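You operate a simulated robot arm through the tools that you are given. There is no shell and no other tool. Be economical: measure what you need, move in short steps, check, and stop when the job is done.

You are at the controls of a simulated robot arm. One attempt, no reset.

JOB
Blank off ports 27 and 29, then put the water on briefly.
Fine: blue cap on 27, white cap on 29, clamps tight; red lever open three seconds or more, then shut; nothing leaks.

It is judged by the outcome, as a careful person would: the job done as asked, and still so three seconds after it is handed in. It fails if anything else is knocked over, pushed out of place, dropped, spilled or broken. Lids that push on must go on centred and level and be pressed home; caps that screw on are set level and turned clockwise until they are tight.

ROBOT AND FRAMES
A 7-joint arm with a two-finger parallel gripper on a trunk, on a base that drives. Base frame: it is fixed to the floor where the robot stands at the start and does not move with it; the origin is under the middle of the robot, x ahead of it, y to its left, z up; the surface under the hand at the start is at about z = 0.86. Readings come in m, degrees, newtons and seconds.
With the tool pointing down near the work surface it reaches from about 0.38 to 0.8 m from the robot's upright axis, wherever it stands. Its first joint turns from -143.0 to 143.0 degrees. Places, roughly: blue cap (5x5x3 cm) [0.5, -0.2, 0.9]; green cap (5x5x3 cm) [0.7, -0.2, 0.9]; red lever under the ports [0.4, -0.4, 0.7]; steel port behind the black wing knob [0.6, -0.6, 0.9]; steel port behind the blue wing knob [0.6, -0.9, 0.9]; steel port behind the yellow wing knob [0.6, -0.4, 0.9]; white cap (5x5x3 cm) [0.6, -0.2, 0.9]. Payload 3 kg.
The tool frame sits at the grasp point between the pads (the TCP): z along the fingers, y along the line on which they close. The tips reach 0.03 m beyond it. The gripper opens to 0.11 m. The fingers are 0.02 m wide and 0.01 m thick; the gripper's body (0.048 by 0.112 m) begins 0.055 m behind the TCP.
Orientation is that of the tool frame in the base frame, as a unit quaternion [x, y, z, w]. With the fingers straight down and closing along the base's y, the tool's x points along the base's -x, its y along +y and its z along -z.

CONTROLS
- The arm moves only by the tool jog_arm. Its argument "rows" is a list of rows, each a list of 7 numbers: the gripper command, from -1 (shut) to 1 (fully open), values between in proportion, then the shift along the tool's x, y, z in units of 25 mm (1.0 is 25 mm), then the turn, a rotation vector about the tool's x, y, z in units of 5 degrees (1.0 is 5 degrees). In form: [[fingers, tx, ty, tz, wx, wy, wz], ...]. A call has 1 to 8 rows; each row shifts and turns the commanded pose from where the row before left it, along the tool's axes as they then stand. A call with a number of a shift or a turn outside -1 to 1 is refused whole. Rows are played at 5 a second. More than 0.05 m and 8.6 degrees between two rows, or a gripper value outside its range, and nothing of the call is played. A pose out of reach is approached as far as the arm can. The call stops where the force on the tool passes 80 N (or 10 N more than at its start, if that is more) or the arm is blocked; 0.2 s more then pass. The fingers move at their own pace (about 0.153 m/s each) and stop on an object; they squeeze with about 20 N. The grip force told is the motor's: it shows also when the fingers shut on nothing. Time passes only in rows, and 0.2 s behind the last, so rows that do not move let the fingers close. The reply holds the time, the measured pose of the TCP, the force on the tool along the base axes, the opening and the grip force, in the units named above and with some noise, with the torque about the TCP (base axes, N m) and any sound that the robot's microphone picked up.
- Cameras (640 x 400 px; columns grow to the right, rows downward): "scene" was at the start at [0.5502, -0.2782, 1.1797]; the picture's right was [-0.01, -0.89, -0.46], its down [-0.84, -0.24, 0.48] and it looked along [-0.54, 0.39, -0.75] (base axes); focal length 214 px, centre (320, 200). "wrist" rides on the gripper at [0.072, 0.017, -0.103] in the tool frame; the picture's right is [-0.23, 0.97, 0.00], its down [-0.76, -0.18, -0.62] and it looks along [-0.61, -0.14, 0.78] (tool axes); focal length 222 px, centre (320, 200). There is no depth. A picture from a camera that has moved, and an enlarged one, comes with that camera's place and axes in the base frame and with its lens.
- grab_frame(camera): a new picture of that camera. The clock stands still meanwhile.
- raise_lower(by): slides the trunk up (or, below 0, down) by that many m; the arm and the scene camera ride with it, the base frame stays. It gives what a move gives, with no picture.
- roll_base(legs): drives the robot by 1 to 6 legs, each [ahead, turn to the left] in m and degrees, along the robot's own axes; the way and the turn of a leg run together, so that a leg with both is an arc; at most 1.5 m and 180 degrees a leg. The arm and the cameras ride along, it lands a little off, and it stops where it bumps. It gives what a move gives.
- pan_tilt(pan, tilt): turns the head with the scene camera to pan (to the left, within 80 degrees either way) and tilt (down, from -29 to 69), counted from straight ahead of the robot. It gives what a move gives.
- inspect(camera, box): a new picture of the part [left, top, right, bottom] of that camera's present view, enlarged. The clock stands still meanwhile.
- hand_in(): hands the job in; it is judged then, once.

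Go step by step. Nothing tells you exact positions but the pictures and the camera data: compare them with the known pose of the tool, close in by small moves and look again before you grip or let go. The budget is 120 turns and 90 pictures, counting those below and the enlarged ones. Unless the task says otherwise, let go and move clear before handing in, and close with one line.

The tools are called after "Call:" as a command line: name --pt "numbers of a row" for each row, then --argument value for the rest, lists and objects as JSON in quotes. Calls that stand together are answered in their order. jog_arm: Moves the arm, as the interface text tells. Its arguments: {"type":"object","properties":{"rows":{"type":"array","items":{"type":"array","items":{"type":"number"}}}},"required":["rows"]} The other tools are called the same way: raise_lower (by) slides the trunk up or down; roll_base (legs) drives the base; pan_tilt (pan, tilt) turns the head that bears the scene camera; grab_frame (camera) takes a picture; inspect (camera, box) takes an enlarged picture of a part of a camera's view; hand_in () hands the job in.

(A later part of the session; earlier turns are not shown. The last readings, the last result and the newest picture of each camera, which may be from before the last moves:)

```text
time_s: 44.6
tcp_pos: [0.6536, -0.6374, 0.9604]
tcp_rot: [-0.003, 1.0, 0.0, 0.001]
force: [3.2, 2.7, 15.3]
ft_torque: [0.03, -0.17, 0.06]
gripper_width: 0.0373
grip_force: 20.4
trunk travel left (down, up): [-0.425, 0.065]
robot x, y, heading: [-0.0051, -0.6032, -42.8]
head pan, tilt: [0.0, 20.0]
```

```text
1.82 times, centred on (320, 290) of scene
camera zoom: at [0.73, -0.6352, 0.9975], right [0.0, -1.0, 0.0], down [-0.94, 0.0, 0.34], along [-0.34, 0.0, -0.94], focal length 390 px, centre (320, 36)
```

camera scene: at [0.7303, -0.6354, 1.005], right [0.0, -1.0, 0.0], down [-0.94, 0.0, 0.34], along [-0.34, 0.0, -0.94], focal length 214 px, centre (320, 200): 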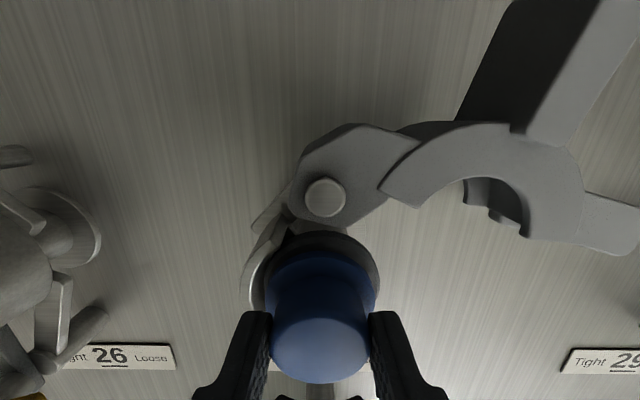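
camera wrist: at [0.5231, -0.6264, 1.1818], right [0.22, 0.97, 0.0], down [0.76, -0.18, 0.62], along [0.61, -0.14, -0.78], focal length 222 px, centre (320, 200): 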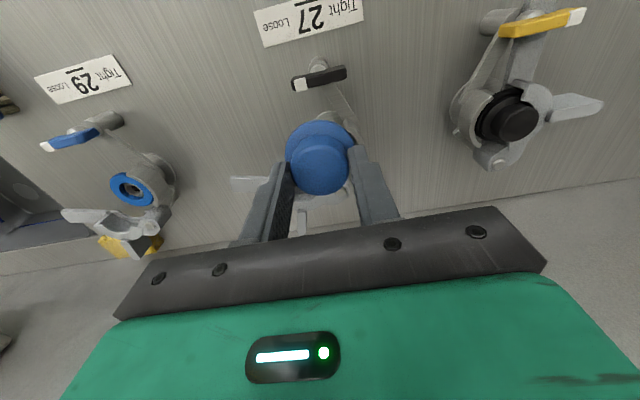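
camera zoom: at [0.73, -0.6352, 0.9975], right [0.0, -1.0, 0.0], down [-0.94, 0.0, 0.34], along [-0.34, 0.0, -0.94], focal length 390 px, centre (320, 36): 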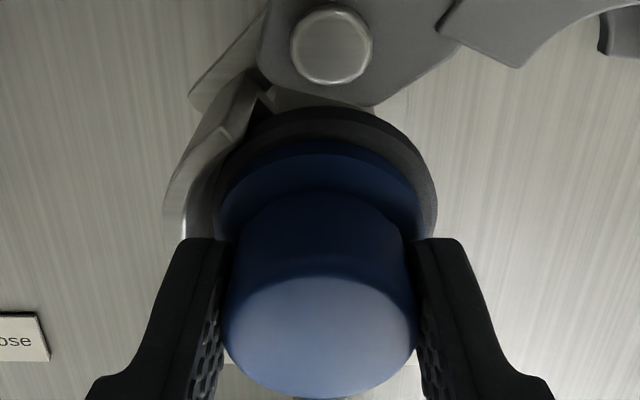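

The cap sits centred on the gasket. I'll open the fingers just enough to clear the boss and lift straight up.

Call:
jog_arm --pt "-0.18 0 0 0 0 0 0" --pt "-0.18 0 0 0 0 0 0" --pt "-0.18 0 0 -0.5 0 0 0" --pt "-0.18 0 0 -1 0 0 0" --pt "-0.18 0 0 -1 0 0 0" --pt "-0.18 0 0 -1 0 0 0"

Call:
grab_frame --camera "scene"

Call:
inspect --camera "wrist" --box '[180, 60, 460, 240]'

```text
time_s: 46.0
tcp_pos: [0.653, -0.6388, 1.046]
tcp_rot: [-0.001, 1.0, 0.001, -0.003]
force: [-0.1, -0.9, 0.3]
ft_torque: [-0.01, 0.01, 0.02]
gripper_width: 0.0453
grip_force: 0.1
trunk travel left (down, up): [-0.425, 0.065]
robot x, y, heading: [0.0001, -0.5985, -42.6]
head pan, tilt: [0.0, 20.0]
```

```text
51 pictures are left
camera scene: at [0.7306, -0.6367, 1.0844], right [0.0, -1.0, 0.0], down [-0.94, 0.0, 0.34], along [-0.34, 0.0, -0.94], focal length 214 px, centre (320, 200)
```

scene: 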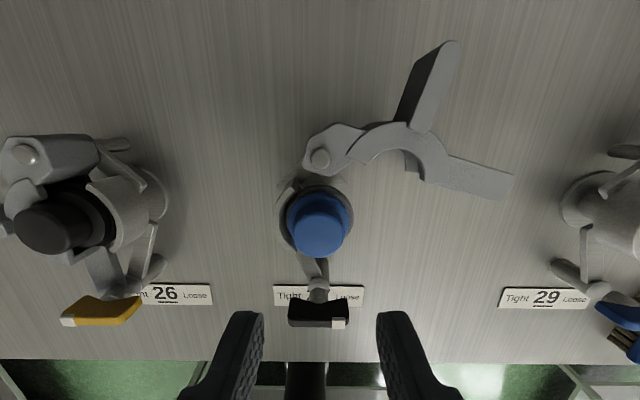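

```text
2.22 times, centred on (320, 150) of wrist
camera zoom: at [0.5809, -0.6218, 1.1503], right [0.22, 0.97, 0.0], down [0.76, -0.18, 0.62], along [0.61, -0.14, -0.78], focal length 494 px, centre (320, 311)
```

zoom: 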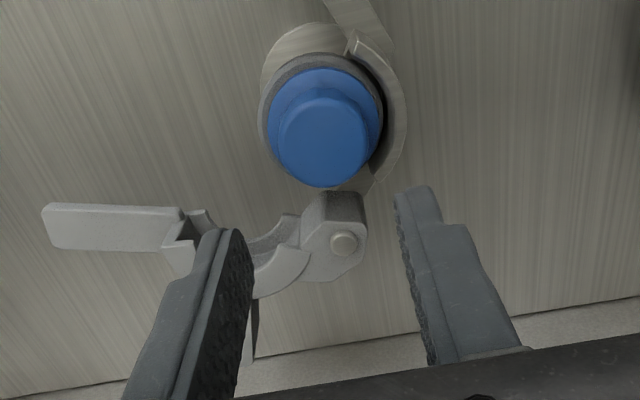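

The blue cap is on and centred. Next I'll shut the fingers and drop them behind the jaw's plate so I can sweep it closed around its hinge at about (0.707, -0.637).

Call:
jog_arm --pt "-1 -0.656 -0.88 0 0 0 0" --pt "-1 -0.656 -0.88 0 0 0 0" --pt "-1 -0.656 -0.88 0 0 0 0" --pt "-1 -0.656 -0.88 0 0 0 0" --pt "-1 -0.656 -0.88 0 0 0 0" --pt "-1 0 0 1 0 0 0" --pt "-1 0 0 1 0 0 0"

Call:
grab_frame --camera "wrist"

Call:
grab_frame --camera "scene"

```text
time_s: 47.5
tcp_pos: [0.7295, -0.7487, 1.0258]
tcp_rot: [0.001, 1.0, -0.002, 0.005]
force: [-77.5, 14.3, 23.6]
ft_torque: [-2.21, -10.13, -1.01]
gripper_width: 0.0
grip_force: 19.5
trunk travel left (down, up): [-0.425, 0.065]
robot x, y, heading: [-0.0027, -0.5982, -42.4]
head pan, tilt: [0.0, 20.0]
stopped in row 7: the force on the tool passed its limit at 112 N (the readings are from after the stop); the commanded pose is now the measured one
```

```text
49 pictures are left
camera wrist: at [0.6562, -0.7305, 1.1278], right [0.23, 0.97, 0.0], down [0.76, -0.18, 0.63], along [0.61, -0.15, -0.78], focal length 222 px, centre (320, 200)
```

wrist: 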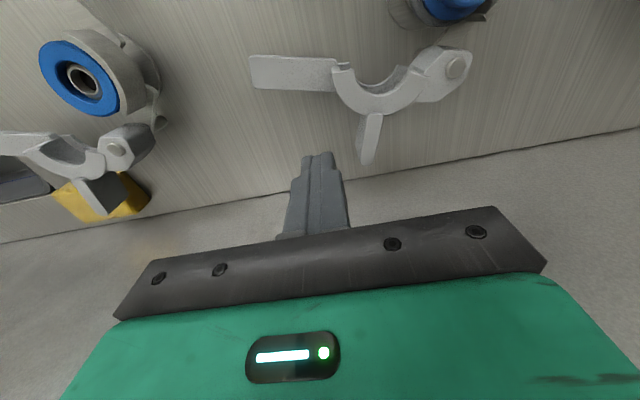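

```text
48 pictures are left
camera scene: at [0.8036, -0.7472, 1.064], right [0.0, -1.0, 0.01], down [-0.93, 0.01, 0.36], along [-0.36, -0.01, -0.93], focal length 214 px, centre (320, 200)
```

scene: 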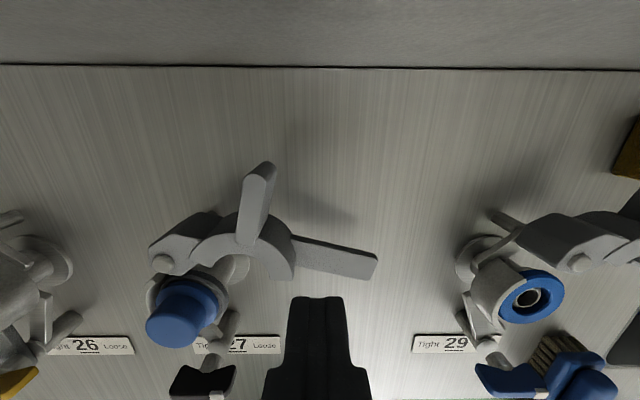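

The hand bumped something ahead near the wall. The camera side sits close to the back wall at x≈0.84. I'll back off toward me at once and check the forces.

Call:
jog_arm --pt "-1 0.6 0 0 0 0 0" --pt "-1 0 0 0 0 0 0"

Call:
grab_frame --camera "wrist"

```text
time_s: 48.1
tcp_pos: [0.7225, -0.7515, 1.0185]
tcp_rot: [0.001, 1.0, 0.0, 0.003]
force: [-0.5, -0.3, 0.6]
ft_torque: [0.02, -0.01, -0.03]
gripper_width: 0.0001
grip_force: 20.1
trunk travel left (down, up): [-0.425, 0.065]
robot x, y, heading: [-0.0053, -0.5996, -42.4]
head pan, tilt: [0.0, 20.0]
```

```text
47 pictures are left
camera wrist: at [0.649, -0.7331, 1.1214], right [0.23, 0.97, 0.0], down [0.76, -0.18, 0.63], along [0.61, -0.14, -0.78], focal length 222 px, centre (320, 200)
```

wrist: 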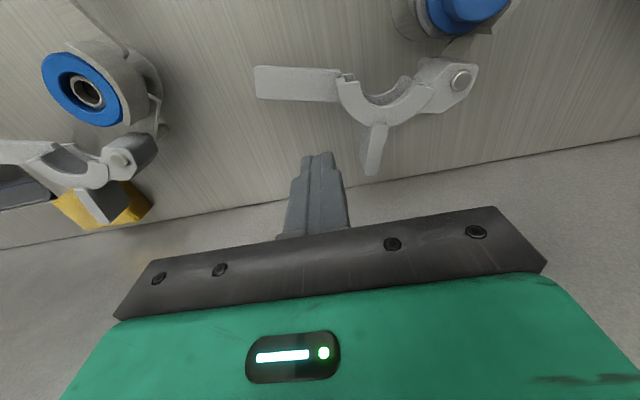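

It's clear now. The plate's back edge is at x≈0.698 for y≈-0.76. I'll drop the shut fingers just behind it at (0.717, -0.762).

Call:
jog_arm --pt "-1 0.22 -0.42 0 0 0 0" --pt "-1 0 0 0.75 0 0 0" --pt "-1 0 0 0.75 0 0 0" --pt "-1 0 0 0.75 0 0 0" --pt "-1 0 0 0.75 0 0 0" --pt "-1 0 0 0.74 0 0 0"

Call:
grab_frame --camera "wrist"

```text
time_s: 49.5
tcp_pos: [0.719, -0.7609, 0.9226]
tcp_rot: [0.0, 1.0, -0.001, 0.002]
force: [0.8, -0.2, 0.0]
ft_torque: [0.0, -0.03, 0.02]
gripper_width: 0.0002
grip_force: 19.4
trunk travel left (down, up): [-0.425, 0.065]
robot x, y, heading: [-0.0023, -0.5959, -42.4]
head pan, tilt: [0.0, 20.0]
```

```text
46 pictures are left
camera wrist: at [0.6451, -0.7435, 1.0261], right [0.23, 0.97, 0.0], down [0.76, -0.18, 0.63], along [0.61, -0.14, -0.78], focal length 222 px, centre (320, 200)
```

wrist: 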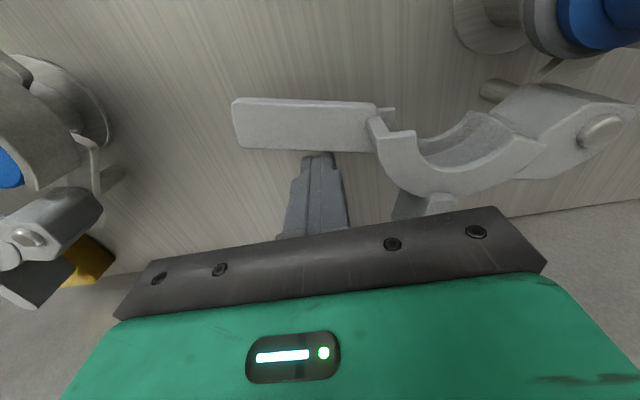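

The fingers are behind the plate. I'll sweep along an arc about the hinge and stop short of closed to check.

Call:
jog_arm --pt "-1 0.46 0 0 0 0 0" --pt "-1 0.61 0.156 0 0 0 0" --pt "-1 0.61 0.156 0 0 0 0" --pt "-1 0.5 0.326 0 0 0 0" --pt "-1 0.5 0.326 0 0 0 0" --pt "-1 0.416 0.4 0 0 0 0" --pt "-1 0.416 0.4 0 0 0 0"

Call:
grab_frame --camera "wrist"

Call:
grab_frame --camera "scene"

```text
time_s: 51.1
tcp_pos: [0.6296, -0.7156, 0.9228]
tcp_rot: [0.0, 1.0, -0.001, 0.002]
force: [-0.1, 0.3, 0.0]
ft_torque: [0.0, -0.01, 0.02]
gripper_width: 0.0
grip_force: 19.6
trunk travel left (down, up): [-0.425, 0.065]
robot x, y, heading: [-0.0006, -0.5959, -42.3]
head pan, tilt: [0.0, 20.0]
```

```text
45 pictures are left
camera wrist: at [0.5567, -0.6986, 1.0273], right [0.23, 0.97, 0.0], down [0.76, -0.18, 0.63], along [0.61, -0.14, -0.78], focal length 222 px, centre (320, 200)
```

wrist: 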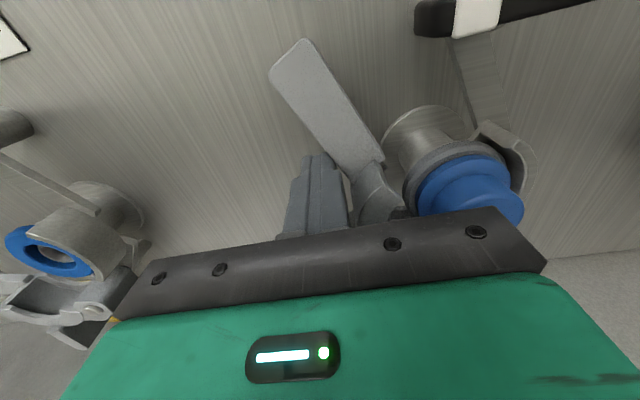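

```text
44 pictures are left
camera scene: at [0.7068, -0.7145, 0.9627], right [0.0, -1.0, 0.0], down [-0.94, 0.0, 0.34], along [-0.34, 0.0, -0.94], focal length 214 px, centre (320, 200)
```

scene: 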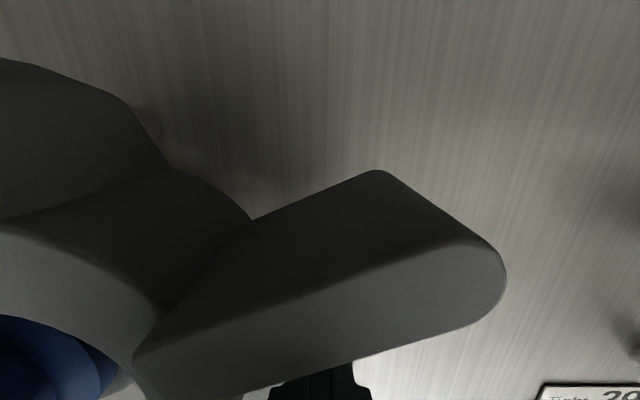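

The jaw swings freely. I'll keep closing it.

Call:
jog_arm --pt "-1 0.26 0.45 0 0 0 0" --pt "-1 0.26 0.45 0 0 0 0" --pt "-1 0.33 0.66 0 0 0 0"

Call:
jog_arm --pt "-1 0.09 0.35 0 0 0 0"

Call:
grab_frame --camera "wrist"

```text
time_s: 51.9
tcp_pos: [0.6096, -0.68, 0.925]
tcp_rot: [0.001, 1.0, -0.001, 0.003]
force: [-0.1, 0.0, 0.6]
ft_torque: [0.02, 0.01, -0.01]
gripper_width: 0.0003
grip_force: 19.6
trunk travel left (down, up): [-0.425, 0.065]
robot x, y, heading: [-0.0006, -0.6004, -42.5]
head pan, tilt: [0.0, 20.0]
```

```text
time_s: 52.3
tcp_pos: [0.6088, -0.6737, 0.9228]
tcp_rot: [0.001, 1.0, -0.001, 0.004]
force: [7.9, -32.6, -1.4]
ft_torque: [-0.63, -0.17, -0.19]
gripper_width: 0.0
grip_force: 20.2
trunk travel left (down, up): [-0.425, 0.065]
robot x, y, heading: [-0.0054, -0.6002, -42.4]
head pan, tilt: [0.0, 20.0]
```

```text
43 pictures are left
camera wrist: at [0.535, -0.656, 1.0272], right [0.23, 0.97, 0.0], down [0.76, -0.18, 0.63], along [0.61, -0.14, -0.78], focal length 222 px, centre (320, 200)
```

wrist: 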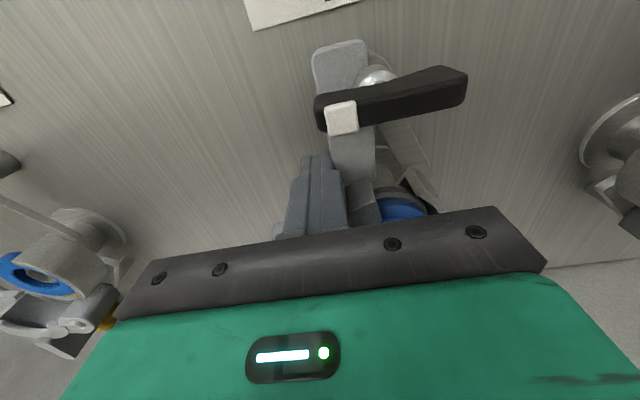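

The jaw is closed and its plate sits under the wing knob. The knob's axis is at about (0.566, -0.635), with the bar at z≈0.933 and the white tip at -y (Loose). I'll lift off, turn the hand 90°, and look down at the knob before gripping.

Call:
jog_arm --pt "-1 0 -0.4 0 0 0 0" --pt "-1 0 0 -1 0 0 0" --pt "-1 0 0 -1 0 0 0" --pt "-1 0 0 -1 0 0 0" --pt "-1 0 0 -1 0 0 0" --pt "-1 0 0 -0.6 0 0 0"

Call:
jog_arm --pt "-1 0.3 0.3 0 0 0 -1" --pt "-1 0.3 0.3 0 0 0 -1" --pt "-1 0 0 0 0 0 -1" --pt "-1 0 0 0 0 0 -1" --pt "-1 0 0 0 0 0 -1" --pt "-1 0 0 0 0 0 -1" --pt "-1 0 0 0 0 0 -1" --pt "-1 0 0 0 0 0 -1"

Call:
jog_arm --pt "0 0 0 0 0 0 -1" --pt "0 0 0 0 0 0 -1" --pt "0 0 0 0 0 0 -1" --pt "0 0 0 0 0 0 -1" --pt "0 0 0 0 0 0 -1" --pt "0 0 0 0 0 0 -1" --pt "0 0 0 0 0 0 -1" --pt "0 0 0 0 0 0 -1"

Call:
jog_arm --pt "0 0 0 0 0 0 -1" --pt "0 0 0 0 0 0 -1"

Call:
grab_frame --camera "wrist"

Call:
grab_frame --camera "scene"

```text
time_s: 53.7
tcp_pos: [0.6063, -0.6798, 1.0361]
tcp_rot: [0.001, 1.0, 0.0, 0.002]
force: [-0.1, 0.7, 0.6]
ft_torque: [0.0, -0.02, 0.02]
gripper_width: 0.0
grip_force: 19.7
trunk travel left (down, up): [-0.425, 0.065]
robot x, y, heading: [-0.0056, -0.5941, -42.3]
head pan, tilt: [0.0, 20.0]
```

```text
time_s: 55.5
tcp_pos: [0.5894, -0.6646, 1.0395]
tcp_rot: [-0.343, 0.939, -0.001, 0.002]
force: [-0.6, 0.4, 1.3]
ft_torque: [0.0, -0.02, -0.02]
gripper_width: 0.0
grip_force: 19.9
trunk travel left (down, up): [-0.425, 0.065]
robot x, y, heading: [-0.006, -0.6004, -42.5]
head pan, tilt: [0.0, 20.0]
```

```text
time_s: 57.3
tcp_pos: [0.59, -0.6648, 1.0392]
tcp_rot: [-0.643, 0.766, -0.002, 0.001]
force: [-0.1, 0.2, -0.1]
ft_torque: [0.01, 0.05, 0.01]
gripper_width: 0.0551
grip_force: 0.0
trunk travel left (down, up): [-0.425, 0.065]
robot x, y, heading: [-0.0024, -0.6007, -42.2]
head pan, tilt: [0.0, 20.0]
```

```text
time_s: 57.9
tcp_pos: [0.591, -0.6647, 1.0384]
tcp_rot: [-0.707, 0.707, -0.002, 0.0]
force: [-0.3, 0.3, 0.7]
ft_torque: [0.0, 0.0, 0.01]
gripper_width: 0.0548
grip_force: 0.0
trunk travel left (down, up): [-0.425, 0.065]
robot x, y, heading: [-0.0035, -0.6013, -42.7]
head pan, tilt: [0.0, 20.0]
```

```text
42 pictures are left
camera wrist: at [0.5725, -0.7363, 1.143], right [-0.97, 0.23, -0.01], down [0.17, 0.76, 0.62], along [0.15, 0.61, -0.78], focal length 222 px, centre (320, 200)
```

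wrist: 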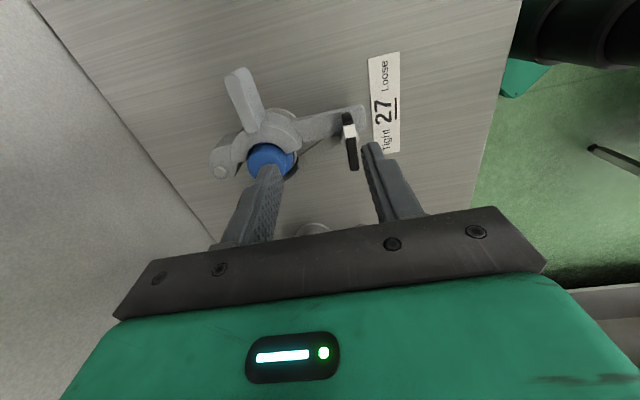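

```text
41 pictures are left
camera scene: at [0.5893, -0.5849, 1.0774], right [1.0, 0.0, 0.0], down [0.0, -0.94, 0.34], along [0.0, -0.34, -0.94], focal length 214 px, centre (320, 200)
```

scene: 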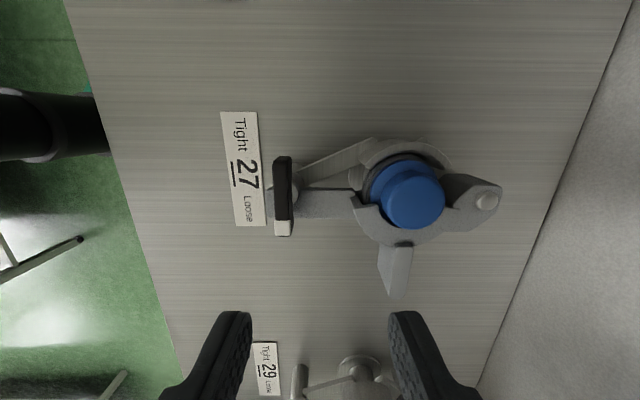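

The knob bar is centred at (0.563, -0.635). I'll move over it and lower so the fingertips stay above the plate.

Call:
jog_arm --pt "0 -0.6 0.56 0 0 0 0" --pt "0 -0.6 0.56 0 0 0 0" --pt "0 0 0 0.9 0 0 0" --pt "0 0 0 0.9 0 0 0" --pt "0 0 0 0.9 0 0 0" --pt "0 0 0 0.6 0 0 0"

Call:
grab_frame --camera "wrist"

Call:
grab_frame --camera "scene"

```text
time_s: 59.3
tcp_pos: [0.5634, -0.6332, 0.9561]
tcp_rot: [-0.707, 0.707, -0.003, 0.001]
force: [0.0, 0.0, 0.4]
ft_torque: [-0.01, -0.01, -0.04]
gripper_width: 0.0551
grip_force: 0.1
trunk travel left (down, up): [-0.425, 0.065]
robot x, y, heading: [-0.0011, -0.5998, -42.3]
head pan, tilt: [0.0, 20.0]
```

```text
40 pictures are left
camera wrist: at [0.5446, -0.7048, 1.059], right [-0.97, 0.23, -0.01], down [0.17, 0.76, 0.62], along [0.15, 0.61, -0.78], focal length 222 px, centre (320, 200)
```

wrist: 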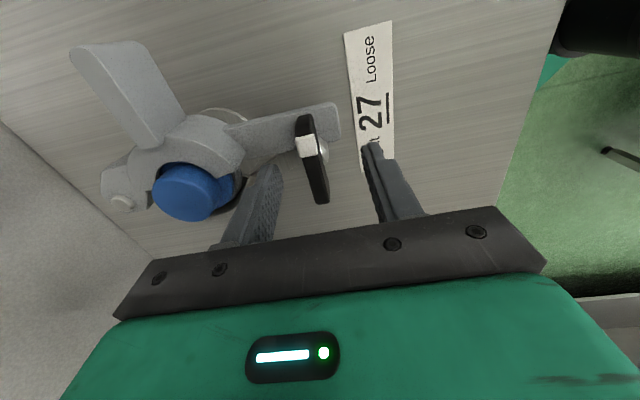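

```text
39 pictures are left
camera scene: at [0.5617, -0.5535, 0.9934], right [1.0, 0.0, 0.01], down [0.0, -0.94, 0.34], along [0.01, -0.34, -0.94], focal length 214 px, centre (320, 200)
```

scene: 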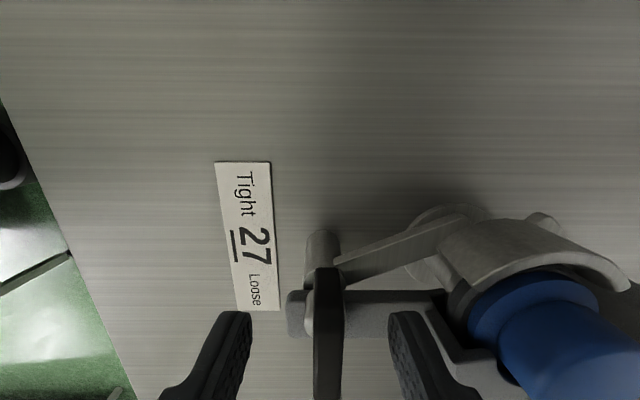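

The fingers straddle the bar. I'll go slightly lower and close, then check the grip.

Call:
jog_arm --pt "0 0.05 -0.06 0.2 0 0 0" --pt "-1 0 0 0 0 0 0" --pt "-1 0 0 0 0 0 0" --pt "-1 0 0 0 0 0 0"

Call:
jog_arm --pt "-1 0 0 0 0 0 1" --pt "-1 0 0 0 0 0 1" --pt "-1 0 0 0 0 0 1" --pt "-1 0 0 0 0 0 1"

Call:
grab_frame --camera "wrist"

```text
time_s: 60.3
tcp_pos: [0.5657, -0.6336, 0.9501]
tcp_rot: [-0.707, 0.708, -0.003, 0.001]
force: [9.8, 0.4, -3.9]
ft_torque: [-0.26, -0.39, -0.07]
gripper_width: 0.0179
grip_force: 44.8
trunk travel left (down, up): [-0.425, 0.065]
robot x, y, heading: [-0.0068, -0.601, -42.2]
head pan, tilt: [0.0, 20.0]
```

```text
time_s: 61.3
tcp_pos: [0.5656, -0.6348, 0.9505]
tcp_rot: [-0.572, 0.82, -0.002, 0.002]
force: [17.7, 12.4, -7.0]
ft_torque: [0.21, -0.41, 0.04]
gripper_width: 0.0177
grip_force: 44.4
trunk travel left (down, up): [-0.425, 0.065]
robot x, y, heading: [-0.0026, -0.5981, -42.7]
head pan, tilt: [0.0, 20.0]
```

```text
38 pictures are left
camera wrist: at [0.5244, -0.6964, 1.0539], right [-0.84, 0.55, 0.0], down [0.43, 0.65, 0.62], along [0.35, 0.52, -0.78], focal length 222 px, centre (320, 200)
```

wrist: 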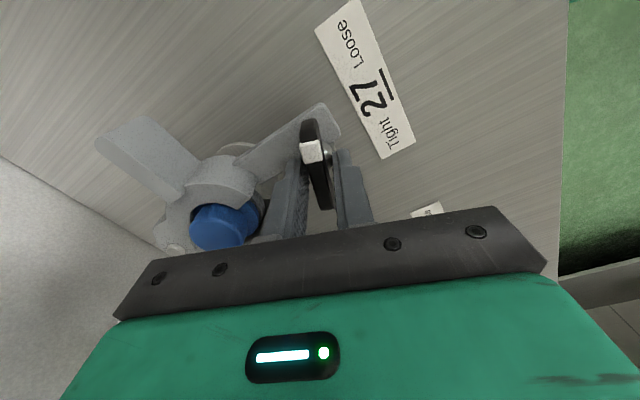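

The knob turns with the grip, so I'll keep turning it clockwise.

Call:
jog_arm --pt "-1 -0.06 -0.06 0 0 0 1" --pt "-1 0 0 0 0 0 1" --pt "-1 0 0 0 0 0 1" --pt "-1 0 0 0 0 0 1" --pt "-1 0 0 0 0 0 1" --pt "-1 0 0 0 0 0 1" --pt "-1 0 0 0 0 0 1" --pt "-1 0 0 0 0 0 1"

Call:
jog_arm --pt "-1 0 0 0 0 0 1" --pt "-1 0 0 0 0 0 1" --pt "-1 0 0 0 0 0 1" --pt "-1 0 0 0 0 0 1" --pt "-1 0 0 0 0 0 1" --pt "-1 0 0 0 0 0 1"

Call:
grab_frame --camera "wrist"

```text
time_s: 63.1
tcp_pos: [0.5684, -0.637, 0.9514]
tcp_rot: [-0.258, 0.966, -0.001, 0.002]
force: [14.2, -13.5, -12.5]
ft_torque: [-0.98, 0.59, 0.05]
gripper_width: 0.018
grip_force: 44.7
trunk travel left (down, up): [-0.425, 0.065]
robot x, y, heading: [-0.0026, -0.599, -42.3]
head pan, tilt: [0.0, 20.0]
```

```text
time_s: 64.5
tcp_pos: [0.5676, -0.6373, 0.9498]
tcp_rot: [0.001, 1.0, 0.0, 0.002]
force: [18.3, -35.6, -26.6]
ft_torque: [-0.97, -0.36, 0.06]
gripper_width: 0.018
grip_force: 44.9
trunk travel left (down, up): [-0.425, 0.065]
robot x, y, heading: [-0.003, -0.5973, -42.7]
head pan, tilt: [0.0, 20.0]
```

```text
37 pictures are left
camera wrist: at [0.4949, -0.6199, 1.054], right [0.23, 0.97, 0.0], down [0.76, -0.18, 0.63], along [0.61, -0.14, -0.78], focal length 222 px, centre (320, 200)
```

wrist: 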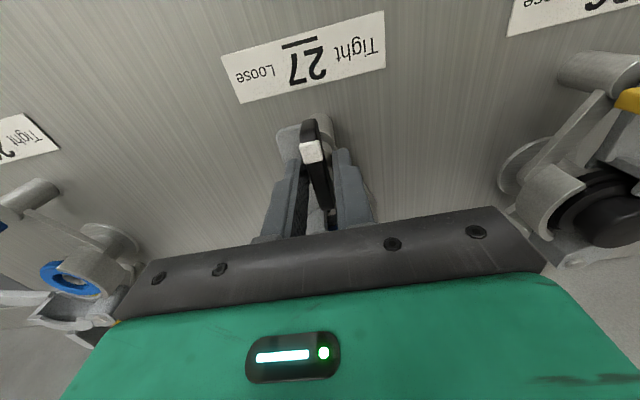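

I'm halfway, with the white tip now pointing at me. I'll ease the side load and carry on.

Call:
jog_arm --pt "-1 -0.05 -0.12 0.1 0 0 0" --pt "-1 0 0 0 0 0 1" --pt "-1 0 0 0 0 0 1" --pt "-1 0 0 0 0 0 1" --pt "-1 0 0 0.03 0 0 1" --pt "-1 0 0 0.03 0 0 1" --pt "-1 0 0 0.03 0 0 1"

Call:
jog_arm --pt "-1 0 0 0 0 0 1" --pt "-1 0 0 0 0 0 1" --pt "-1 0 0 0 0 0 1" --pt "-1 0 0 0 0 0 1"

```text
time_s: 66.1
tcp_pos: [0.5654, -0.6378, 0.9471]
tcp_rot: [0.26, 0.966, 0.0, 0.003]
force: [8.1, -11.3, 31.6]
ft_torque: [-0.34, -0.19, 0.06]
gripper_width: 0.0181
grip_force: 44.5
trunk travel left (down, up): [-0.425, 0.065]
robot x, y, heading: [-0.0025, -0.5988, -42.3]
head pan, tilt: [0.0, 20.0]
```

```text
time_s: 67.1
tcp_pos: [0.5659, -0.6385, 0.947]
tcp_rot: [0.424, 0.906, 0.0, 0.002]
force: [4.0, -12.6, 19.4]
ft_torque: [-0.72, -0.31, 0.01]
gripper_width: 0.0179
grip_force: 45.0
trunk travel left (down, up): [-0.425, 0.065]
robot x, y, heading: [-0.0015, -0.5993, -42.3]
head pan, tilt: [0.0, 20.0]
```

Call:
jog_arm --pt "-1 0 0 0 0 0 1" --pt "-1 0 0 0 0 0 1" --pt "-1 0 0 0 0 0 1" --pt "-1 0 0 0 0 0 1" --pt "-1 0 0 0 0 0 1" --pt "-1 0 0 0 0 0 1"

Call:
jog_arm --pt "-1 0 0 0 0 0 1" --pt "-1 0 0 0 0 0 1"

Call:
grab_frame --camera "wrist"

```text
time_s: 68.5
tcp_pos: [0.5649, -0.6395, 0.9464]
tcp_rot: [0.645, 0.765, 0.001, 0.002]
force: [-13.4, -15.0, 9.6]
ft_torque: [-1.26, 0.29, 0.02]
gripper_width: 0.0181
grip_force: 44.9
trunk travel left (down, up): [-0.425, 0.065]
robot x, y, heading: [-0.0006, -0.6018, -42.3]
head pan, tilt: [0.0, 20.0]
```

```text
time_s: 69.1
tcp_pos: [0.5654, -0.6383, 0.9467]
tcp_rot: [0.708, 0.706, 0.0, 0.001]
force: [-24.7, -10.3, -0.2]
ft_torque: [-1.49, 0.66, 0.05]
gripper_width: 0.0179
grip_force: 45.0
trunk travel left (down, up): [-0.425, 0.065]
robot x, y, heading: [-0.0038, -0.5957, -42.6]
head pan, tilt: [0.0, 20.0]
```

```text
36 pictures are left
camera wrist: at [0.5817, -0.5657, 1.0503], right [0.97, -0.23, 0.0], down [-0.18, -0.76, 0.62], along [-0.14, -0.61, -0.78], focal length 222 px, centre (320, 200)
```

wrist: 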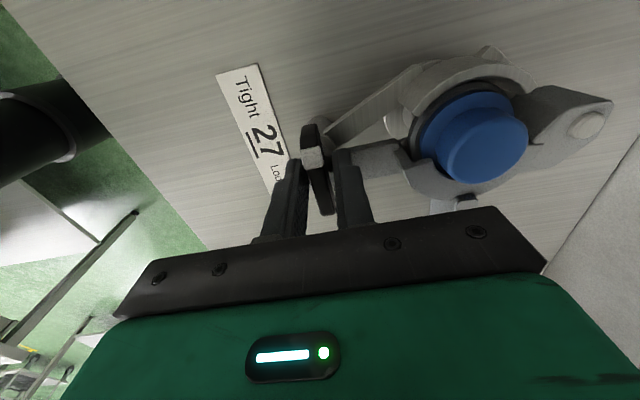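

The white tip now points to the Tight side. I'll nudge it a bit more to feel for the end stop.

Call:
jog_arm --pt "-1 0 0 0 0 0 1" --pt "-1 0 0 0 0 0 1"

Call:
grab_frame --camera "wrist"

```text
time_s: 69.7
tcp_pos: [0.5645, -0.6383, 0.9471]
tcp_rot: [0.766, 0.643, 0.0, 0.001]
force: [-30.5, -8.4, -5.3]
ft_torque: [-0.13, 1.03, 0.42]
gripper_width: 0.0186
grip_force: 44.8
trunk travel left (down, up): [-0.425, 0.065]
robot x, y, heading: [-0.0035, -0.5982, -42.3]
head pan, tilt: [0.0, 20.0]
```

```text
35 pictures are left
camera wrist: at [0.5938, -0.5686, 1.0505], right [0.92, -0.39, 0.0], down [-0.31, -0.72, 0.62], along [-0.24, -0.57, -0.78], focal length 222 px, centre (320, 200)
```

wrist: 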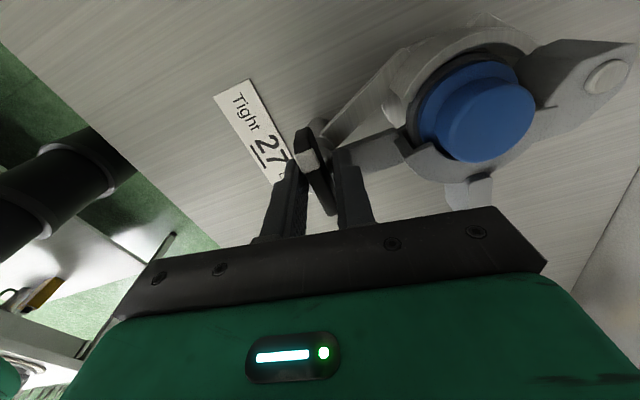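

Torque has come up, so the knob is at its stop and tight. I'll release, lift, and check the clamp from above.

Call:
jog_arm --pt "-0.2 0 0 0 0 0 0" --pt "0 0 0 0 0 0 0" --pt "0 0 0 -0.6 0 0 0" --pt "0 0 0 -1 0 0 0" --pt "0 0 0 -1 0 0 0" --pt "0 0 0 -1 0 0 0"

Call:
grab_frame --camera "wrist"

```text
time_s: 71.1
tcp_pos: [0.5666, -0.6372, 1.0367]
tcp_rot: [0.766, 0.642, 0.001, 0.003]
force: [0.0, 0.4, 0.1]
ft_torque: [-0.02, 0.01, 0.04]
gripper_width: 0.055
grip_force: 0.0
trunk travel left (down, up): [-0.425, 0.065]
robot x, y, heading: [-0.0036, -0.5968, -42.3]
head pan, tilt: [0.0, 20.0]
```

```text
34 pictures are left
camera wrist: at [0.5956, -0.5676, 1.1402], right [0.92, -0.39, 0.01], down [-0.31, -0.72, 0.62], along [-0.24, -0.57, -0.78], focal length 222 px, centre (320, 200)
```

wrist: 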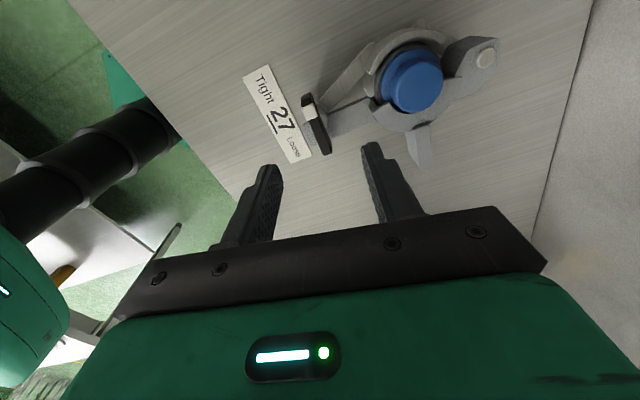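

Port 27 is done. Next is the white cap at about (0.579, -0.190). I'll travel left and rotate the hand back at the same time.

Call:
jog_arm --pt "0.2 0.882 -0.156 -0.25 0 0 -1" --pt "0.2 0.893 -0.078 -0.25 0 0 -1" --pt "0.2 0.896 0 -0.25 0 0 -1" --pt "0.2 0.893 0.078 -0.25 0 0 -1" --pt "0.2 0.882 0.156 -0.25 0 0 -1" --pt "0.2 0.865 0.232 -0.25 0 0 -1" --pt "0.2 0.842 0.306 -0.1 0 0 -1" --pt "0.2 0.812 0.379 0 0 0 -1"

Call:
jog_arm --pt "0.2 0.776 0.448 0 0 0 -1" --pt "0.2 0.734 0.514 0 0 0 -1" --pt "0.2 0.686 0.576 0 0 0 -1" --pt "0.2 0.634 0.634 0 0 0 -1" --pt "0.2 0.576 0.686 0 0 0 -1" --pt "0.2 0.514 0.734 0 0 0 -1" --pt "0.2 0.448 0.776 0 0 0 -1" --pt "0.2 0.379 0.812 0 0 0 -1"

Call:
jog_arm --pt "0.2 0.306 0.842 0 0 0 -1" --pt "0.2 0.232 0.865 0 0 0 -1" --pt "0.2 0.156 0.882 0 0 0 -1" --pt "0.2 0.078 0.893 0 0 0 -1" --pt "0.2 -0.5 0 0.8 0 0 0" --pt "0.2 0 0 0.8 0 0 0" --pt "0.2 0 0 0.8 0 0 0"

Call:
grab_frame --camera "scene"

```text
time_s: 72.9
tcp_pos: [0.566, -0.4593, 1.0764]
tcp_rot: [0.5, 0.866, 0.001, 0.002]
force: [0.3, -0.9, 0.2]
ft_torque: [-0.01, 0.01, 0.0]
gripper_width: 0.0659
grip_force: 0.0
trunk travel left (down, up): [-0.425, 0.065]
robot x, y, heading: [-0.0024, -0.5981, -42.5]
head pan, tilt: [0.0, 20.0]
```

```text
time_s: 74.7
tcp_pos: [0.5652, -0.2779, 1.076]
tcp_rot: [0.172, 0.985, -0.001, 0.003]
force: [-0.6, -1.2, -0.6]
ft_torque: [0.06, 0.0, 0.0]
gripper_width: 0.0661
grip_force: 0.1
trunk travel left (down, up): [-0.425, 0.065]
robot x, y, heading: [-0.0049, -0.5982, -42.5]
head pan, tilt: [0.0, 20.0]
```

```text
time_s: 76.3
tcp_pos: [0.5777, -0.1889, 1.0159]
tcp_rot: [-0.001, 1.0, -0.001, 0.002]
force: [0.1, 0.3, 1.0]
ft_torque: [0.01, 0.0, -0.03]
gripper_width: 0.0661
grip_force: 0.0
trunk travel left (down, up): [-0.425, 0.065]
robot x, y, heading: [-0.0025, -0.6011, -42.2]
head pan, tilt: [0.0, 20.0]
```

```text
33 pictures are left
camera scene: at [0.6544, -0.1872, 1.0543], right [0.0, -1.0, 0.0], down [-0.94, 0.0, 0.34], along [-0.34, 0.0, -0.94], focal length 214 px, centre (320, 200)
```

scene: 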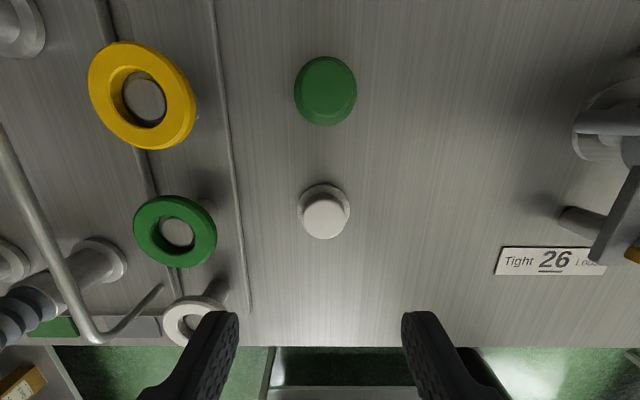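

The white cap is at (0.577, -0.190), right under the hand. I'll trim, lower, grip and lift.

Call:
jog_arm --pt "0.2 0.02 -0.05 0.9 0 0 0" --pt "0.2 0 0 0.9 0 0 0" --pt "0.2 0 0 0.9 0 0 0" --pt "0.2 0 0 0.9 0 0 0" --pt "0.2 0 0 0.86 0 0 0" --pt "-1 0 0 0 0 0 0" --pt "-1 0 0 0 0 0 0" --pt "-1 0 0 0 0 0 0"

Call:
jog_arm --pt "-1 0 0 -1 0 0 0" --pt "-1 0 0 -1 0 0 0" --pt "-1 0 0 -1 0 0 0" --pt "-1 0 0 -1 0 0 0" --pt "-1 0 0 -1 0 0 0" --pt "-1 0 0 -1 0 0 0" --pt "-1 0.9 -1 -1 0 0 0" --pt "-1 0.9 -1 0 0 0 0"

Call:
grab_frame --camera "scene"

```text
time_s: 78.1
tcp_pos: [0.5781, -0.1916, 0.9033]
tcp_rot: [0.0, 1.0, -0.001, 0.002]
force: [-1.0, 0.7, 0.7]
ft_torque: [-0.01, 0.02, 0.0]
gripper_width: 0.0374
grip_force: 20.0
trunk travel left (down, up): [-0.425, 0.065]
robot x, y, heading: [0.0001, -0.5966, -42.6]
head pan, tilt: [0.0, 20.0]
```

```text
time_s: 79.9
tcp_pos: [0.5327, -0.2413, 1.0773]
tcp_rot: [0.001, 1.0, -0.001, 0.002]
force: [0.8, 0.1, -1.1]
ft_torque: [-0.04, 0.06, 0.01]
gripper_width: 0.0374
grip_force: 20.4
trunk travel left (down, up): [-0.425, 0.065]
robot x, y, heading: [-0.0066, -0.5938, -42.3]
head pan, tilt: [0.0, 20.0]
```

```text
32 pictures are left
camera scene: at [0.6098, -0.2389, 1.1162], right [0.0, -1.0, 0.0], down [-0.94, 0.0, 0.34], along [-0.34, 0.0, -0.94], focal length 214 px, centre (320, 200)
```

scene: 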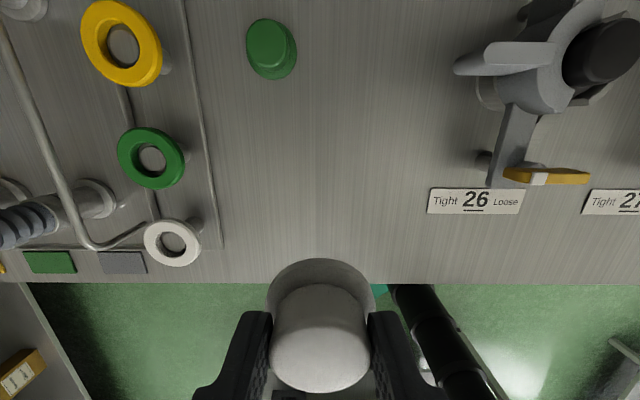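

White is gripped and level. I'll carry it to port 29.

Call:
jog_arm --pt "-1 0 -1 0 0 0 0" --pt "-1 0 -1 0 0 0 0" --pt "-1 0 -1 0 0 0 0" --pt "-1 0 -1 0 0 0 0" --pt "-1 0 -1 0 0 0 0" --pt "-1 0 -1 0 0 0 0" --pt "-1 0 -1 0 0 0 0" --pt "-1 0 -1 0 0 0 0"

Call:
jog_arm --pt "-1 0 -1 0 0 0 0" --pt "-1 0 -1 0 0 0 0" --pt "-1 0 -1 0 0 0 0" --pt "-1 0 -1 0 0 0 0" --pt "-1 0 -1 0 0 0 0" --pt "-1 0 -1 0 0 0 0" --pt "-1 0 -1 0 0 0 0" --pt "-1 0 -1 0 0 0 0"

Call:
jog_arm --pt "-1 0 -1 0 0 0 0" --pt "-1 0 -1 0 0 0 0" --pt "-1 0 -1 0 0 0 0" --pt "-1 0 -1 0 0 0 0" --pt "-1 0 -1 0 0 0 0" --pt "-1 0 -1 0 0 0 0" --pt "-1 0 -1 0 0 0 0" --pt "-1 -0.6 -1 0 0 0 0"

Call:
jog_arm --pt "-1 -0.6 -1 0 0 0 0" --pt "-1 -0.6 -1 0 0 0 0" --pt "-1 -0.6 -0.8 0 0 0 0" --pt "-1 -0.6 -0.7 0 0 0 0"

Call:
grab_frame --camera "scene"

Call:
grab_frame --camera "wrist"

```text
time_s: 81.7
tcp_pos: [0.532, -0.4388, 1.0794]
tcp_rot: [0.0, 1.0, -0.002, 0.002]
force: [-1.2, 1.1, -0.7]
ft_torque: [0.02, 0.02, 0.0]
gripper_width: 0.0374
grip_force: 19.9
trunk travel left (down, up): [-0.425, 0.065]
robot x, y, heading: [-0.0033, -0.5993, -42.3]
head pan, tilt: [0.0, 20.0]
```

```text
time_s: 83.5
tcp_pos: [0.5326, -0.6414, 1.0795]
tcp_rot: [0.001, 1.0, -0.002, 0.001]
force: [-0.1, 0.0, -0.2]
ft_torque: [-0.01, 0.03, 0.01]
gripper_width: 0.0375
grip_force: 20.0
trunk travel left (down, up): [-0.425, 0.065]
robot x, y, heading: [-0.0059, -0.5965, -42.4]
head pan, tilt: [0.0, 20.0]
```

```text
time_s: 85.3
tcp_pos: [0.5494, -0.8405, 1.0787]
tcp_rot: [0.001, 1.0, -0.001, 0.004]
force: [-0.3, 0.9, 0.0]
ft_torque: [-0.03, 0.0, 0.04]
gripper_width: 0.0375
grip_force: 20.2
trunk travel left (down, up): [-0.425, 0.065]
robot x, y, heading: [-0.0036, -0.5969, -42.3]
head pan, tilt: [0.0, 20.0]
```

```text
time_s: 86.3
tcp_pos: [0.6076, -0.93, 1.0793]
tcp_rot: [0.001, 1.0, 0.0, 0.003]
force: [0.3, -0.7, -0.3]
ft_torque: [0.0, 0.0, 0.01]
gripper_width: 0.0376
grip_force: 19.6
trunk travel left (down, up): [-0.425, 0.065]
robot x, y, heading: [-0.0027, -0.5998, -42.4]
head pan, tilt: [0.0, 20.0]
```

```text
31 pictures are left
camera scene: at [0.6859, -0.9271, 1.1176], right [0.0, -1.0, 0.0], down [-0.94, 0.0, 0.34], along [-0.34, 0.0, -0.94], focal length 214 px, centre (320, 200)
```

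scene: 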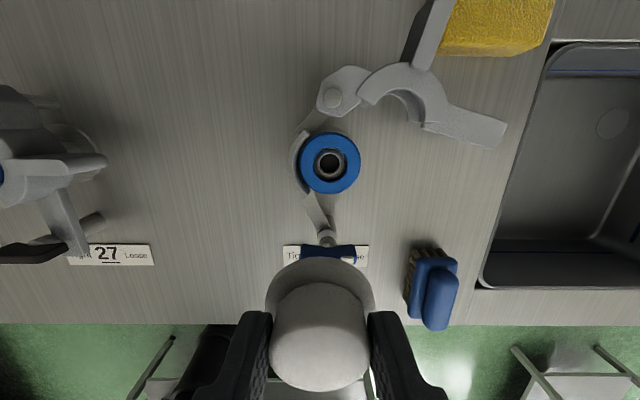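

```text
30 pictures are left
camera wrist: at [0.5358, -0.9113, 1.1822], right [0.23, 0.97, 0.0], down [0.76, -0.18, 0.63], along [0.61, -0.14, -0.78], focal length 222 px, centre (320, 200)
```

wrist: 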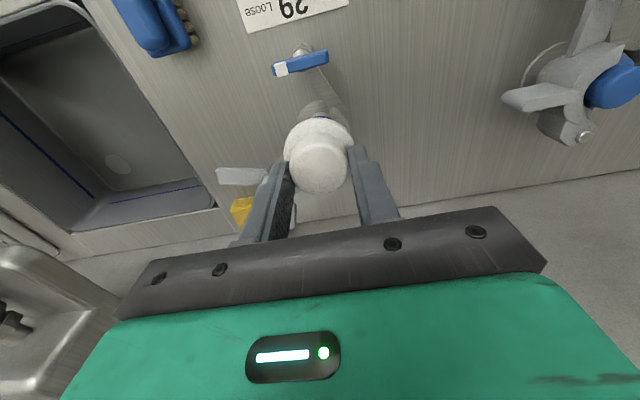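

Port 29's gasket is at about (0.650, -0.937). I'll move over it and go partway down.

Call:
jog_arm --pt "-1 -0.83 -0.19 0 0 0 0" --pt "-1 -0.83 -0.19 0 0 0 0" --pt "-1 0 0 1 0 0 0" --pt "-1 0 0 1 0 0 0" --pt "-1 0 0 1 0 0 0" --pt "-1 0 0 0.8 0 0 0" --pt "-1 0 0 0.6 0 0 0"

Call:
inspect --camera "wrist" --box '[220, 70, 440, 220]'

Call:
inspect --camera "scene" --box '[200, 180, 440, 400]'

```text
time_s: 87.9
tcp_pos: [0.6504, -0.9379, 0.9697]
tcp_rot: [0.001, 1.0, -0.001, 0.002]
force: [-0.4, -0.4, -0.9]
ft_torque: [0.0, 0.02, 0.02]
gripper_width: 0.0375
grip_force: 19.9
trunk travel left (down, up): [-0.425, 0.065]
robot x, y, heading: [-0.0023, -0.5958, -42.3]
head pan, tilt: [0.0, 20.0]
```

```text
2.67 times, centred on (330, 145) of wrist
camera zoom: at [0.5773, -0.9213, 1.073], right [0.23, 0.97, 0.0], down [0.76, -0.18, 0.63], along [0.61, -0.14, -0.78], focal length 592 px, centre (293, 347)
```

zoom: 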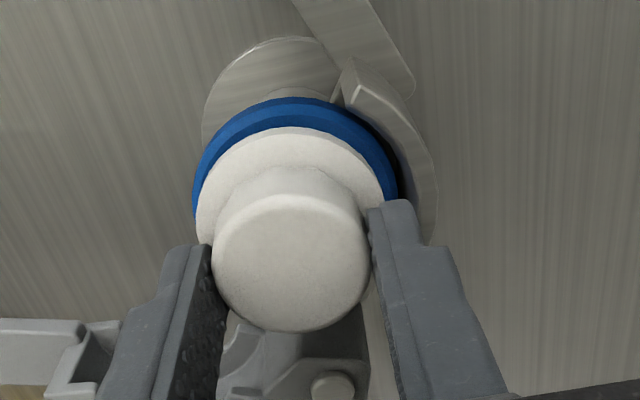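

```text
1.82 times, centred on (320, 290) of scene
camera zoom: at [0.7273, -0.9372, 1.0081], right [0.0, -1.0, 0.0], down [-0.94, 0.0, 0.34], along [-0.34, 0.0, -0.94], focal length 390 px, centre (320, 36)
```

zoom: 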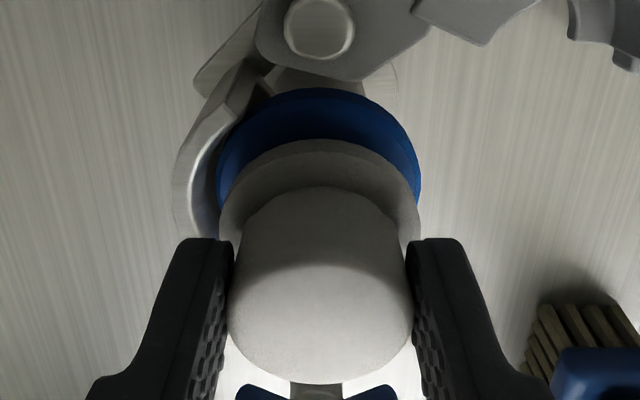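

The alignment matches what worked on 27. I'll trim by about 1 mm and lower to contact.

Call:
jog_arm --pt "-1 -0.05 0.02 0.1 0 0 0" --pt "-1 0 0 0.12 0 0 0" --pt "-1 0 0 0.12 0 0 0"

Call:
jog_arm --pt "-1 0 0 0.1 0 0 0"

```text
time_s: 88.7
tcp_pos: [0.6527, -0.9387, 0.9632]
tcp_rot: [0.0, 1.0, 0.0, 0.004]
force: [-1.2, 0.0, 6.0]
ft_torque: [0.1, 0.06, -0.02]
gripper_width: 0.0375
grip_force: 20.0
trunk travel left (down, up): [-0.425, 0.065]
robot x, y, heading: [-0.0009, -0.5981, -42.4]
head pan, tilt: [0.0, 20.0]
```

```text
time_s: 89.1
tcp_pos: [0.6516, -0.9391, 0.9616]
tcp_rot: [0.001, 1.0, -0.002, 0.004]
force: [-0.6, -3.4, 16.6]
ft_torque: [0.03, 0.07, 0.03]
gripper_width: 0.0379
grip_force: 20.1
trunk travel left (down, up): [-0.425, 0.065]
robot x, y, heading: [-0.0042, -0.5981, -42.4]
head pan, tilt: [0.0, 20.0]
```

The cap is seated with about 17 N. I'll release, lift and verify.

Call:
jog_arm --pt "-0.18 0 0 0 0 0 0" --pt "-0.18 0 0 0 0 0 0" --pt "-0.18 0 0 -0.5 0 0 0" --pt "-0.18 0 0 -1 0 0 0" --pt "-0.18 0 0 -1 0 0 0" --pt "-0.18 0 0 -1 0 0 0"

Call:
grab_frame --camera "scene"

Call:
inspect --camera "wrist" --box '[180, 60, 460, 240]'

```text
time_s: 90.5
tcp_pos: [0.6523, -0.9376, 1.0462]
tcp_rot: [0.0, 1.0, -0.001, 0.001]
force: [-0.2, 0.3, -0.5]
ft_torque: [-0.02, 0.03, -0.01]
gripper_width: 0.0452
grip_force: 0.0
trunk travel left (down, up): [-0.425, 0.065]
robot x, y, heading: [-0.0056, -0.5971, -42.3]
head pan, tilt: [0.0, 20.0]
```

```text
27 pictures are left
camera scene: at [0.7283, -0.9356, 1.0848], right [0.0, -1.0, 0.0], down [-0.94, 0.0, 0.34], along [-0.34, 0.0, -0.94], focal length 214 px, centre (320, 200)
```

scene: 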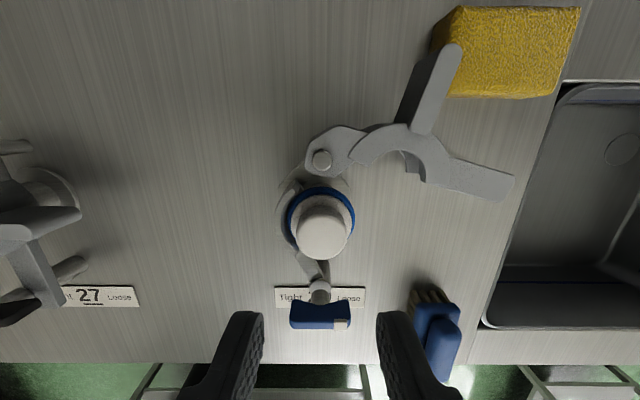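

```text
2.22 times, centred on (320, 150) of wrist
camera zoom: at [0.5783, -0.9198, 1.1497], right [0.23, 0.97, 0.0], down [0.76, -0.18, 0.63], along [0.61, -0.14, -0.78], focal length 494 px, centre (320, 311)
```

zoom: 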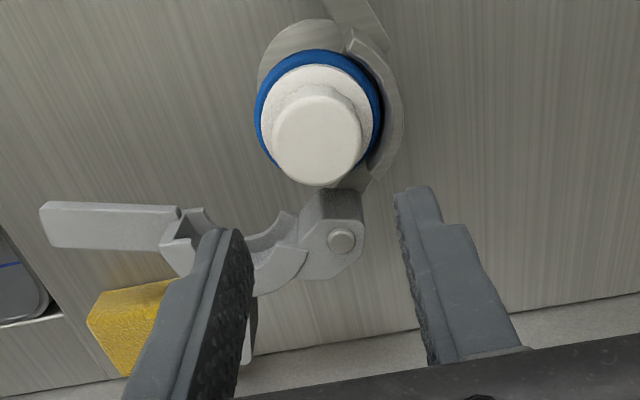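

White is on and centred. Closing clamp 29's jaw needs about 0.85 m of reach from here, which is too far. I'll retract the hand, turn to face along the counter and roll 0.2 m further.

Call:
jog_arm --pt "-1 1 0.6 0 0 0 0" --pt "-1 1 0.6 0 0 0 0" --pt "-1 1 0.6 0 0 0 0" --pt "-1 1 0.6 0 0 0 0" --pt "-1 1 0.6 0 0 0 0" --pt "-1 1 0.6 0 0 0 0" --pt "-1 1 0.6 0 0 0 0" --pt "-1 1 0.6 0 0 0 0"

Call:
roll_base --legs '[[0, -47.5], [0.22, 0]]'

```text
time_s: 92.3
tcp_pos: [0.4473, -0.8172, 1.0456]
tcp_rot: [0.0, 1.0, -0.001, 0.001]
force: [0.1, -0.5, 0.2]
ft_torque: [0.0, 0.01, -0.01]
gripper_width: 0.0
grip_force: 20.2
trunk travel left (down, up): [-0.425, 0.065]
robot x, y, heading: [-0.0062, -0.5976, -42.4]
head pan, tilt: [0.0, 20.0]
```

```text
time_s: 96.1
tcp_pos: [0.1566, -1.2965, 1.0453]
tcp_rot: [0.393, 0.92, -0.001, 0.001]
force: [-1.0, -0.2, -0.9]
ft_torque: [0.04, -0.05, 0.02]
gripper_width: 0.0
grip_force: 20.2
trunk travel left (down, up): [-0.425, 0.065]
robot x, y, heading: [0.0147, -0.8109, -88.5]
head pan, tilt: [0.0, 20.0]
```

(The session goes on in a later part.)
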